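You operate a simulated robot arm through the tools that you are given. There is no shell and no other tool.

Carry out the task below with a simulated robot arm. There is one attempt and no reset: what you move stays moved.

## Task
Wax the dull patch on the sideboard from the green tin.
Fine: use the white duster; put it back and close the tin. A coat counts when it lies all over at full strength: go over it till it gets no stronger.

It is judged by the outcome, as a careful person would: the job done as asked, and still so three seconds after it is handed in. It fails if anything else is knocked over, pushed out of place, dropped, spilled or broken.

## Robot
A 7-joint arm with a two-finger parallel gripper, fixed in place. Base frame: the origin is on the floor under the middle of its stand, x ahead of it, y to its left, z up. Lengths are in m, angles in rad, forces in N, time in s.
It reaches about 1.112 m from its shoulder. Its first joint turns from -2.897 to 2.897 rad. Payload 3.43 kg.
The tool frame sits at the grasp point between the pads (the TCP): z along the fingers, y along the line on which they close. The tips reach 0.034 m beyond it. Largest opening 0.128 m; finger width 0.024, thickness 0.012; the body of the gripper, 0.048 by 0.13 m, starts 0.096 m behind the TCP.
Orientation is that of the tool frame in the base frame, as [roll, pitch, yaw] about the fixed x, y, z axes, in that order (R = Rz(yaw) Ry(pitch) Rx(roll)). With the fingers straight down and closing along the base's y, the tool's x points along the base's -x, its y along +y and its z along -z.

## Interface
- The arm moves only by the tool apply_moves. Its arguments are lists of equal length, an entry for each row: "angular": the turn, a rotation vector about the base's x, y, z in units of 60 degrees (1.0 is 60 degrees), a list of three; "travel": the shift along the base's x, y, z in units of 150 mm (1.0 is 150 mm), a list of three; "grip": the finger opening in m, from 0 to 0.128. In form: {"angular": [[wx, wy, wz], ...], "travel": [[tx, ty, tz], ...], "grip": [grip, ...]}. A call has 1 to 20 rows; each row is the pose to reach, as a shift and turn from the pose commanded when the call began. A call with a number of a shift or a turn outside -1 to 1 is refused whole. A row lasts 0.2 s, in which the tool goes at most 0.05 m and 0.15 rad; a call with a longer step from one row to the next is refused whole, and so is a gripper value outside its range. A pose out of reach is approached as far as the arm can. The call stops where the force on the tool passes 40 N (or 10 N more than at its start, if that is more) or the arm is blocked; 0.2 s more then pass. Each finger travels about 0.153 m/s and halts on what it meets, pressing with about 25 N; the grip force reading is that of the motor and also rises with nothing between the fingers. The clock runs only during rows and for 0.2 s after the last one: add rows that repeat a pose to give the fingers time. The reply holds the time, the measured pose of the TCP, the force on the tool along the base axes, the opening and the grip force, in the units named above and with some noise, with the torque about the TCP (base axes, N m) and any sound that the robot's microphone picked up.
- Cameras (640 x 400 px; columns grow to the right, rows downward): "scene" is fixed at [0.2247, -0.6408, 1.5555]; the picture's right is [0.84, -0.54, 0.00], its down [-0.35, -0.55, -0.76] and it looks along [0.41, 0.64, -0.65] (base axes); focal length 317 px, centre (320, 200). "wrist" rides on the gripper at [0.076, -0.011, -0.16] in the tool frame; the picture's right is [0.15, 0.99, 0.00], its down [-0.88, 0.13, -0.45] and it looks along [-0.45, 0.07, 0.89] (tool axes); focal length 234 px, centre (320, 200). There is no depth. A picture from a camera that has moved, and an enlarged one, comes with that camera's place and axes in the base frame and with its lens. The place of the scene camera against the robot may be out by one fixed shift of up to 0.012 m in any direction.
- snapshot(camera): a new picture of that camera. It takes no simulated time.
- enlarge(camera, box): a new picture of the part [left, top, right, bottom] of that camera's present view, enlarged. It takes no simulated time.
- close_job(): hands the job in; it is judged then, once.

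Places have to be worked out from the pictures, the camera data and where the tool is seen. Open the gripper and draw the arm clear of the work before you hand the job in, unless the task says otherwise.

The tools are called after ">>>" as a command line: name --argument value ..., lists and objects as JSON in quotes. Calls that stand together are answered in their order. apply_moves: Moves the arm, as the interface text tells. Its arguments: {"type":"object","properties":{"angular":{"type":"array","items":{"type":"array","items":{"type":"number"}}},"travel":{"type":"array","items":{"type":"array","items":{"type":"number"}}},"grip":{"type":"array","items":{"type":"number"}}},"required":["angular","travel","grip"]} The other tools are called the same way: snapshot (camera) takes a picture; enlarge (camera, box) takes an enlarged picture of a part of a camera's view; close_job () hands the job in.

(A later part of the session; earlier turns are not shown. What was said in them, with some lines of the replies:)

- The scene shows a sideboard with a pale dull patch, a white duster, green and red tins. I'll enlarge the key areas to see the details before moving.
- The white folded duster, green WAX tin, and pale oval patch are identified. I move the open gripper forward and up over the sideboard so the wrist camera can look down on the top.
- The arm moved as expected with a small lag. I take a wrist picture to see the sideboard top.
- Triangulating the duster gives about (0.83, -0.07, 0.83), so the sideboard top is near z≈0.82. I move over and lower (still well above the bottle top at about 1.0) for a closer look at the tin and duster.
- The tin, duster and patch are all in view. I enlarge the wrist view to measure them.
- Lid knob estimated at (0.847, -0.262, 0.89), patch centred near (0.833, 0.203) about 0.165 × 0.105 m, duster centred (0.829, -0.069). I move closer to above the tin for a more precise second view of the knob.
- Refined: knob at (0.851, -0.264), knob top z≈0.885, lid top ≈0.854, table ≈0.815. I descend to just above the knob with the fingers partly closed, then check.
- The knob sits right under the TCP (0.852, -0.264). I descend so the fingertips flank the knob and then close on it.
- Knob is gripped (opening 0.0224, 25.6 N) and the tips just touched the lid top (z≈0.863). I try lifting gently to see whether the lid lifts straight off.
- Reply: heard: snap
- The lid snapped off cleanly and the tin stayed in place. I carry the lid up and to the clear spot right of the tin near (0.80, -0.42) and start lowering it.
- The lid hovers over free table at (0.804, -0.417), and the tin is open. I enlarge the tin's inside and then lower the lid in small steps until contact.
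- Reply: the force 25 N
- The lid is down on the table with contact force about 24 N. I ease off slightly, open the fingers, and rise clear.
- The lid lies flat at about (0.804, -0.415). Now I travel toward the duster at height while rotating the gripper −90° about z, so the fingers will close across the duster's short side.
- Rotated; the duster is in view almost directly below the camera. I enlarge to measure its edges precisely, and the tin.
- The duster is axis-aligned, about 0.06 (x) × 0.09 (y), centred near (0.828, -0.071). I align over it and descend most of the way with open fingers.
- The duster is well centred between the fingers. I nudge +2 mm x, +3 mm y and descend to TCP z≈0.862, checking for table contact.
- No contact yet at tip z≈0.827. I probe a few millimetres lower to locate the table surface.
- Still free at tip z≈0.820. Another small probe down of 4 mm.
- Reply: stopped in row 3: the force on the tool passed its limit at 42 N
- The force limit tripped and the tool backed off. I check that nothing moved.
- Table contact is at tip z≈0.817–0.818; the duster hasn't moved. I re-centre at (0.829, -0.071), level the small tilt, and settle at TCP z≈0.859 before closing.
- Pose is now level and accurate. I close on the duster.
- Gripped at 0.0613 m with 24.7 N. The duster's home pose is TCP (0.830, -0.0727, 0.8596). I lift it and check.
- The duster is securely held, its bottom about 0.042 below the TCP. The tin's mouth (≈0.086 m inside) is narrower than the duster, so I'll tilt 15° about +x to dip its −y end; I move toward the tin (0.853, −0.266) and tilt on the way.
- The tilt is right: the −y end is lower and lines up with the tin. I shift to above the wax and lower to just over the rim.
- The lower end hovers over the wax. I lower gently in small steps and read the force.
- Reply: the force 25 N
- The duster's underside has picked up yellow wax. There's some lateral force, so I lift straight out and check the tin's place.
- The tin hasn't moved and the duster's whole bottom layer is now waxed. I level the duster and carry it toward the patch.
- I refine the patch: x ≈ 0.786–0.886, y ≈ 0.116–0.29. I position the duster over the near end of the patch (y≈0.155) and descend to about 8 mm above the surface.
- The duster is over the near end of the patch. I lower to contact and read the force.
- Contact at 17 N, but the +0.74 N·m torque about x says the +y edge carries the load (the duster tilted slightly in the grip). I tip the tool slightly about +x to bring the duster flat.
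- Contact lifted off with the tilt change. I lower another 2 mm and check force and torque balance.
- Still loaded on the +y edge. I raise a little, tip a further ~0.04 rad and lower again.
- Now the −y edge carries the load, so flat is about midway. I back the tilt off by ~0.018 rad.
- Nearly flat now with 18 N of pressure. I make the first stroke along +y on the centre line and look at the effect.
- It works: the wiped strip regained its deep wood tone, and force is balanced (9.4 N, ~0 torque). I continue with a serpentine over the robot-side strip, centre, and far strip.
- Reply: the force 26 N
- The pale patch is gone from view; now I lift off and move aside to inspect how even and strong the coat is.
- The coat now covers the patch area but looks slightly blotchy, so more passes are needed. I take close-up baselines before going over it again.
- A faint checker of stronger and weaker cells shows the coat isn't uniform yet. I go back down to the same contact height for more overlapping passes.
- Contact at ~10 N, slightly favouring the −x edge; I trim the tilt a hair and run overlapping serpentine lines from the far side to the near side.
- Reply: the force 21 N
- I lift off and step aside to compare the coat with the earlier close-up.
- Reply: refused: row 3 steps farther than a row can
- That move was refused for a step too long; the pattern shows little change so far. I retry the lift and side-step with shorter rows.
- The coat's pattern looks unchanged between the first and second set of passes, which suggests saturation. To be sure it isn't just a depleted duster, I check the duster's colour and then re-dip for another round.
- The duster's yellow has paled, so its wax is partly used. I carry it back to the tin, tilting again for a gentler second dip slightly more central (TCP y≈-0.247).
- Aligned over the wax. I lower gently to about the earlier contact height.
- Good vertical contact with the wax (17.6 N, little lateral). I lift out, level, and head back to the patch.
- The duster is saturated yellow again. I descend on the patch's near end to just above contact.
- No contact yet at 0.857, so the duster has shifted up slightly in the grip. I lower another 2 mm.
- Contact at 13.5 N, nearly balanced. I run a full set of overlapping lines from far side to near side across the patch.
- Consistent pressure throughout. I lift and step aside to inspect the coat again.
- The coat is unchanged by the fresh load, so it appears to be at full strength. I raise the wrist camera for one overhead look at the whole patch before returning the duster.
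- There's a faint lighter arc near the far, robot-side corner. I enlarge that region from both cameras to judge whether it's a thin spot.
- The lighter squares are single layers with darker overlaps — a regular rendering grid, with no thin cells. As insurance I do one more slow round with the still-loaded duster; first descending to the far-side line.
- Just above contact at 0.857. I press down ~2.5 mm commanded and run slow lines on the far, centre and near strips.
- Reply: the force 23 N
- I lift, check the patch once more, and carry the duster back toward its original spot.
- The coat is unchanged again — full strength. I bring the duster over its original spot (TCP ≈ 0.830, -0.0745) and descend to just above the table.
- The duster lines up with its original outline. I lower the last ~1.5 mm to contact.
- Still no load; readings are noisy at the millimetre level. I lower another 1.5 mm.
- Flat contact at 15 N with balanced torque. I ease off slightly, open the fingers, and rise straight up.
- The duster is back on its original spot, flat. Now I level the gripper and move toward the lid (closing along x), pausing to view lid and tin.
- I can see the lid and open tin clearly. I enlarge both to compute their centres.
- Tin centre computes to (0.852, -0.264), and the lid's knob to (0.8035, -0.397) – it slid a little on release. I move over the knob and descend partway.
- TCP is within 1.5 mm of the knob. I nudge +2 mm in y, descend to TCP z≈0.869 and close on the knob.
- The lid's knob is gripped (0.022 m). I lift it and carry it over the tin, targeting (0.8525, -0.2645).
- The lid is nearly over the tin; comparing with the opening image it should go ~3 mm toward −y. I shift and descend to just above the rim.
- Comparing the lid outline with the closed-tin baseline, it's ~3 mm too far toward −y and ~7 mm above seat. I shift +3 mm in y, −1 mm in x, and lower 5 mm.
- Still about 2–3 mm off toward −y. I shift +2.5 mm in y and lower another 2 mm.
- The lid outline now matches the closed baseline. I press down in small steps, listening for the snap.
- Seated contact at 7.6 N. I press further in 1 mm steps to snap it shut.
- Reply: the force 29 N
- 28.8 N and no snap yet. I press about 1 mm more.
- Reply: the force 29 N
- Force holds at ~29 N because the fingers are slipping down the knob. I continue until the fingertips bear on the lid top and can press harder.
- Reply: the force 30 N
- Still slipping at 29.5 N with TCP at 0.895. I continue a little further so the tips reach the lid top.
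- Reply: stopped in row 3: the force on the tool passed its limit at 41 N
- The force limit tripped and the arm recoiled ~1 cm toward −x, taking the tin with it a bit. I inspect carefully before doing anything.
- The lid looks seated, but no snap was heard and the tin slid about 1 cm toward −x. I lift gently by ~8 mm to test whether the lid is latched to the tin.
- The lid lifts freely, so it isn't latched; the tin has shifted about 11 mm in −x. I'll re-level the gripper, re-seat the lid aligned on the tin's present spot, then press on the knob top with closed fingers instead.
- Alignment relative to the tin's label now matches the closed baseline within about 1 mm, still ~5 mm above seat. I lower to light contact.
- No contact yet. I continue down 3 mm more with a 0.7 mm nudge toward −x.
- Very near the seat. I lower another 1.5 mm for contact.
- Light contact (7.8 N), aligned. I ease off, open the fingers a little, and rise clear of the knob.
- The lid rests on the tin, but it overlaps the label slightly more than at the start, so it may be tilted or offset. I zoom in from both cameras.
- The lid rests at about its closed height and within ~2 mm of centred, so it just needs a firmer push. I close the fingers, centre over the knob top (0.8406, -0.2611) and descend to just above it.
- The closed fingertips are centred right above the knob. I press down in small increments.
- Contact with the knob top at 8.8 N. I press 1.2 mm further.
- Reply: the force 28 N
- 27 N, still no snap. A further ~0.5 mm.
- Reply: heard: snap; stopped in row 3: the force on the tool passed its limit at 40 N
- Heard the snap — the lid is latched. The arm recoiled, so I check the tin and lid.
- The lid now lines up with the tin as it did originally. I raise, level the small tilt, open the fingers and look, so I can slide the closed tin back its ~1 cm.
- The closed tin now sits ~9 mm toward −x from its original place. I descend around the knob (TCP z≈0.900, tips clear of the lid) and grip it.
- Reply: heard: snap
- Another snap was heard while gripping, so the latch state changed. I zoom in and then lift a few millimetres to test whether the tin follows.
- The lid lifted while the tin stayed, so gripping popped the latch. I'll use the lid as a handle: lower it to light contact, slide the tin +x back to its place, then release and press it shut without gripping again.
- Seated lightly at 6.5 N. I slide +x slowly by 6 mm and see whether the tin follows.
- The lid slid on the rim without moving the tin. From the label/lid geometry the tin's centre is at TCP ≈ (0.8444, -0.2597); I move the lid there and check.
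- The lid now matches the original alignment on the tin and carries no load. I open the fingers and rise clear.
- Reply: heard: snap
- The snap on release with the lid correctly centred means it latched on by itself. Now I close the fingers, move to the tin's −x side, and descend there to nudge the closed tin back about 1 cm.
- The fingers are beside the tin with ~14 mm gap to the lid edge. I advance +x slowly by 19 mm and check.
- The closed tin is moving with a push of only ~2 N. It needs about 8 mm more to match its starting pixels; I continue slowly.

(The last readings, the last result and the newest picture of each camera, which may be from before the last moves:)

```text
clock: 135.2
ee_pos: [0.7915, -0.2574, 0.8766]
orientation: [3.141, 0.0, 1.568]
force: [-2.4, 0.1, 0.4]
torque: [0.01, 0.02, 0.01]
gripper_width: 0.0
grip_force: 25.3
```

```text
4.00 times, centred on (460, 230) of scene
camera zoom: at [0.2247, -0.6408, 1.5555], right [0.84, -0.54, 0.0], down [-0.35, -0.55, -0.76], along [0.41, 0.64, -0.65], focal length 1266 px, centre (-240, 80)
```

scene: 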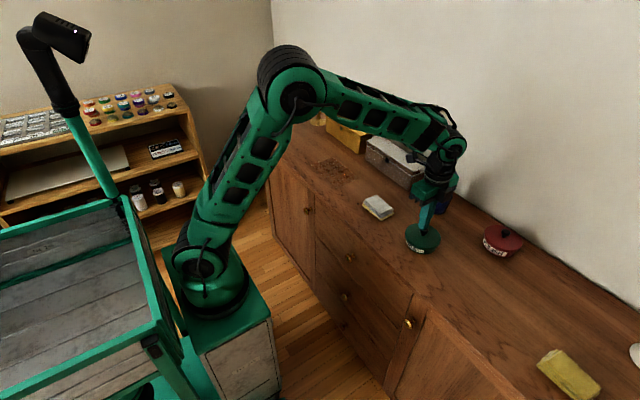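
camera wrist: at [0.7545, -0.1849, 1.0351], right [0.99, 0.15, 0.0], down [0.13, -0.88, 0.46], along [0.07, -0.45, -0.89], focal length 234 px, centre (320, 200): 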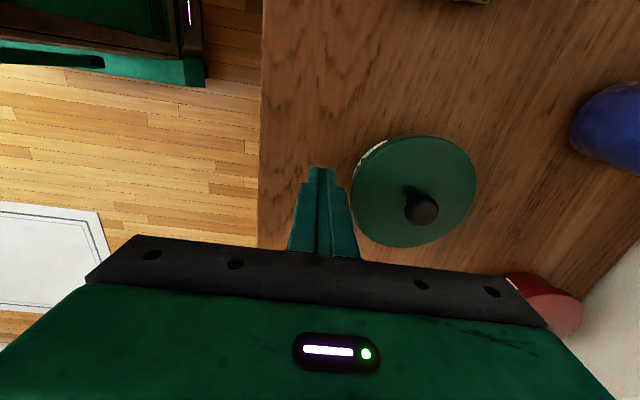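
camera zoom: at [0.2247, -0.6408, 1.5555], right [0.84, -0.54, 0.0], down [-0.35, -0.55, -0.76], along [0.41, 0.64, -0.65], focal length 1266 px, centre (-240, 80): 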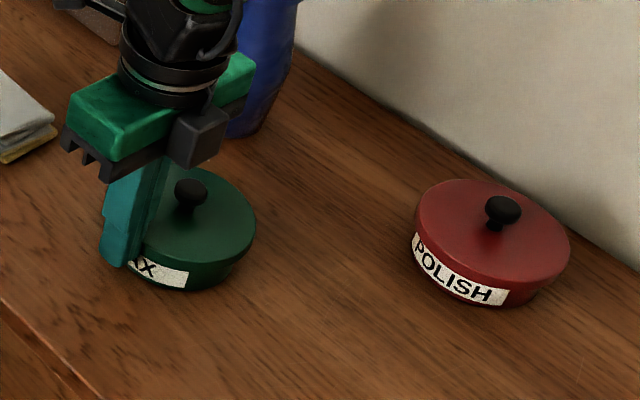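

Within ~2 mm of the original outline now. One last 2 mm nudge, then I back away.

>>> apply_moves --angular '[[0, 0, 0], [0, 0, 0], [0, 0, 0]]' --travel '[[0.007, 0, 0], [0.013, 0, 0], [0.013, 0, 0]]' --grip '[0.0, 0.0, 0.0]'

>>> apply_moves --angular '[[0, 0, 0], [0, 0, 0], [0, 0, 0], [0, 0, 0], [0, 0, 0], [0, 0, 0]]' --travel '[[-0.05, 0, 0], [-0.15, 0, 0.0], [-0.2, 0, 0.2], [-0.2, 0, 0.45], [-0.2, 0, 0.7], [-0.2, 0, 0.9]]' --grip '[0.0, 0.0, 0.0, 0.0, 0.0, 0.0]'

>>> enlarge --camera "scene" --box '[380, 180, 540, 280]'

>>> snapshot --camera "wrist"

```text
clock: 136.0
ee_pos: [0.7925, -0.257, 0.8749]
orientation: [3.14, 0.001, 1.568]
force: [-2.1, -0.1, 0.6]
torque: [-0.03, 0.03, -0.03]
gripper_width: 0.0
grip_force: 24.4
```

```text
clock: 137.4
ee_pos: [0.7668, -0.258, 1.0109]
orientation: [-3.14, -0.001, 1.569]
force: [0.2, 1.2, -0.9]
torque: [0.04, 0.0, -0.01]
gripper_width: 0.0002
grip_force: 24.4
```

```text
4.00 times, centred on (460, 230) of scene
camera zoom: at [0.2247, -0.6408, 1.5555], right [0.84, -0.54, 0.0], down [-0.35, -0.55, -0.76], along [0.41, 0.64, -0.65], focal length 1266 px, centre (-240, 80)
```

zoom: 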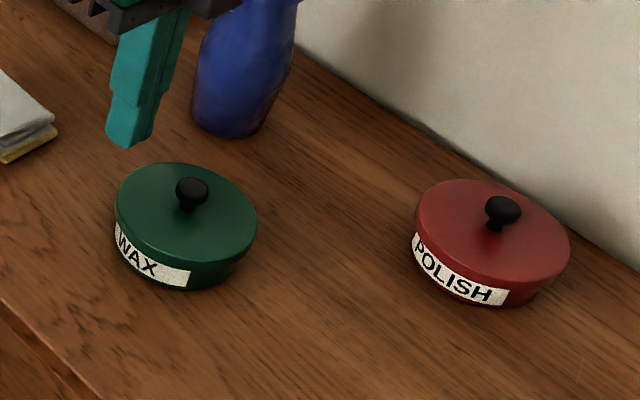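

```text
taken
camera wrist: at [0.7548, -0.1826, 1.1711], right [0.99, 0.15, 0.0], down [0.13, -0.88, 0.46], along [0.07, -0.45, -0.89], focal length 234 px, centre (320, 200)
```

wrist: 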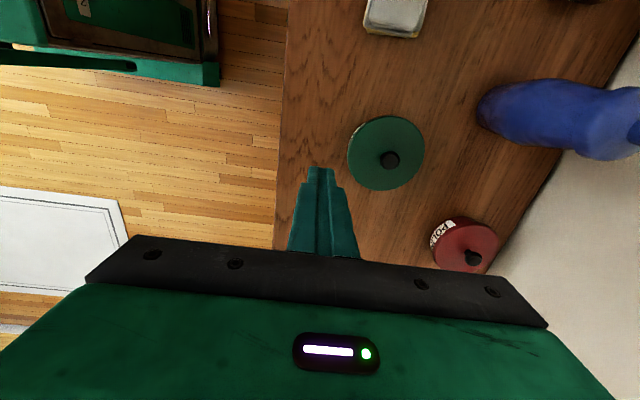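

The closed tin now matches its starting outline within ~3 mm, and no unsnap was heard during the push. I open the gripper and withdraw the arm up and back, away from the sideboard.

>>> apply_moves --angular '[[0, 0, 0], [0, 0, 0], [0, 0, 0], [0, 0, 0], [0, 0, 0], [0, 0, 0]]' --travel '[[-0.05, 0.05, 0.2], [-0.15, 0.2, 0.4], [-0.35, 0.4, 0.5], [-0.55, 0.6, 0.5], [-0.75, 0.8, 0.5], [-0.95, 1.0, 0.5]]' --grip '[0.03, 0.06, 0.1, 0.12, 0.12, 0.12]'

>>> apply_moves --angular '[[0, 0, 0], [0, 0, 0], [0, 0, 0], [0, 0, 0], [0, 0, 0], [0, 0, 0]]' --travel '[[-0.2, 0.1, 0], [-0.4, 0.2, 0], [-0.6, 0.3, 0], [-0.75, 0.4, 0], [-0.75, 0.5, 0], [-0.75, 0.5, 0]]' --grip '[0.12, 0.12, 0.12, 0.12, 0.12, 0.12]'

>>> snapshot --camera "scene"

>>> enlarge --camera "scene" --box '[395, 215, 455, 260]'

>>> enlarge --camera "scene" --box '[300, 140, 460, 260]'

```text
clock: 138.8
ee_pos: [0.6222, -0.1101, 1.0855]
orientation: [3.138, -0.001, 1.569]
force: [0.5, -0.3, -0.9]
torque: [0.03, 0.05, 0.0]
gripper_width: 0.12
grip_force: 0.2
```

```text
clock: 140.2
ee_pos: [0.5081, -0.0324, 1.0838]
orientation: [3.14, -0.001, 1.569]
force: [0.4, -0.2, -0.5]
torque: [0.03, 0.03, -0.01]
gripper_width: 0.1199
grip_force: 0.1
```

```text
taken
```

scene: 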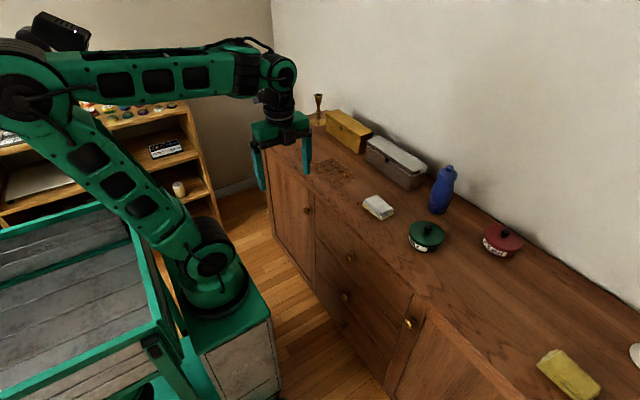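

```text
8.89 times, centred on (425, 238) of scene
camera zoom: at [0.2247, -0.6408, 1.5555], right [0.84, -0.54, 0.0], down [-0.35, -0.55, -0.76], along [0.41, 0.64, -0.65], focal length 2814 px, centre (-613, -133)
```

zoom: 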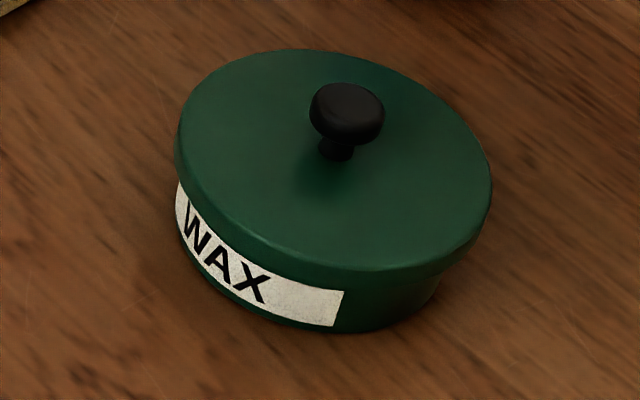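

```text
3.33 times, centred on (380, 200) of scene
camera zoom: at [0.2247, -0.6408, 1.5555], right [0.84, -0.54, 0.0], down [-0.35, -0.55, -0.76], along [0.41, 0.64, -0.65], focal length 1055 px, centre (120, 200)
```

zoom: 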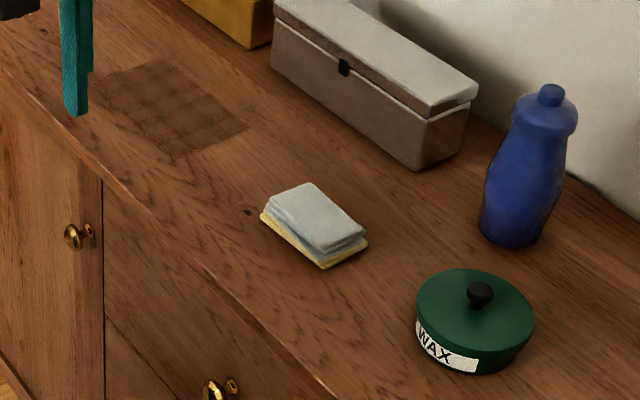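

Everything compares well with the starting view: the tin is closed and in place, the duster is on its original spot, the patch is evenly waxed, and nothing else has moved. The gripper is open and clear, so I hand the job in.

>>> close_job

```text
The job is handed in.
```

The dull patch is waxed all over. The white duster is back where it was, the green tin is closed, and I've handed the job in.

- **Coat:** I went over the patch several times and dipped the duster in the tin again halfway through. The later passes made no visible difference, so I judged it full strength. The coat looks faintly chequered up close, and I took that as how it is displayed rather than thin spots.
- **Tin:** Closing it took a few tries, and it slid about 1 cm. I pushed it back to within about 3 mm of where it started. The lid made its snap on the last try and didn't come loose when I pushed the tin. I didn't tug the lid afterwards to check.
- **Duster:** It has wax on its bottom fold.

Nothing else on the sideboard appears to have moved, and the arm is open and clear.
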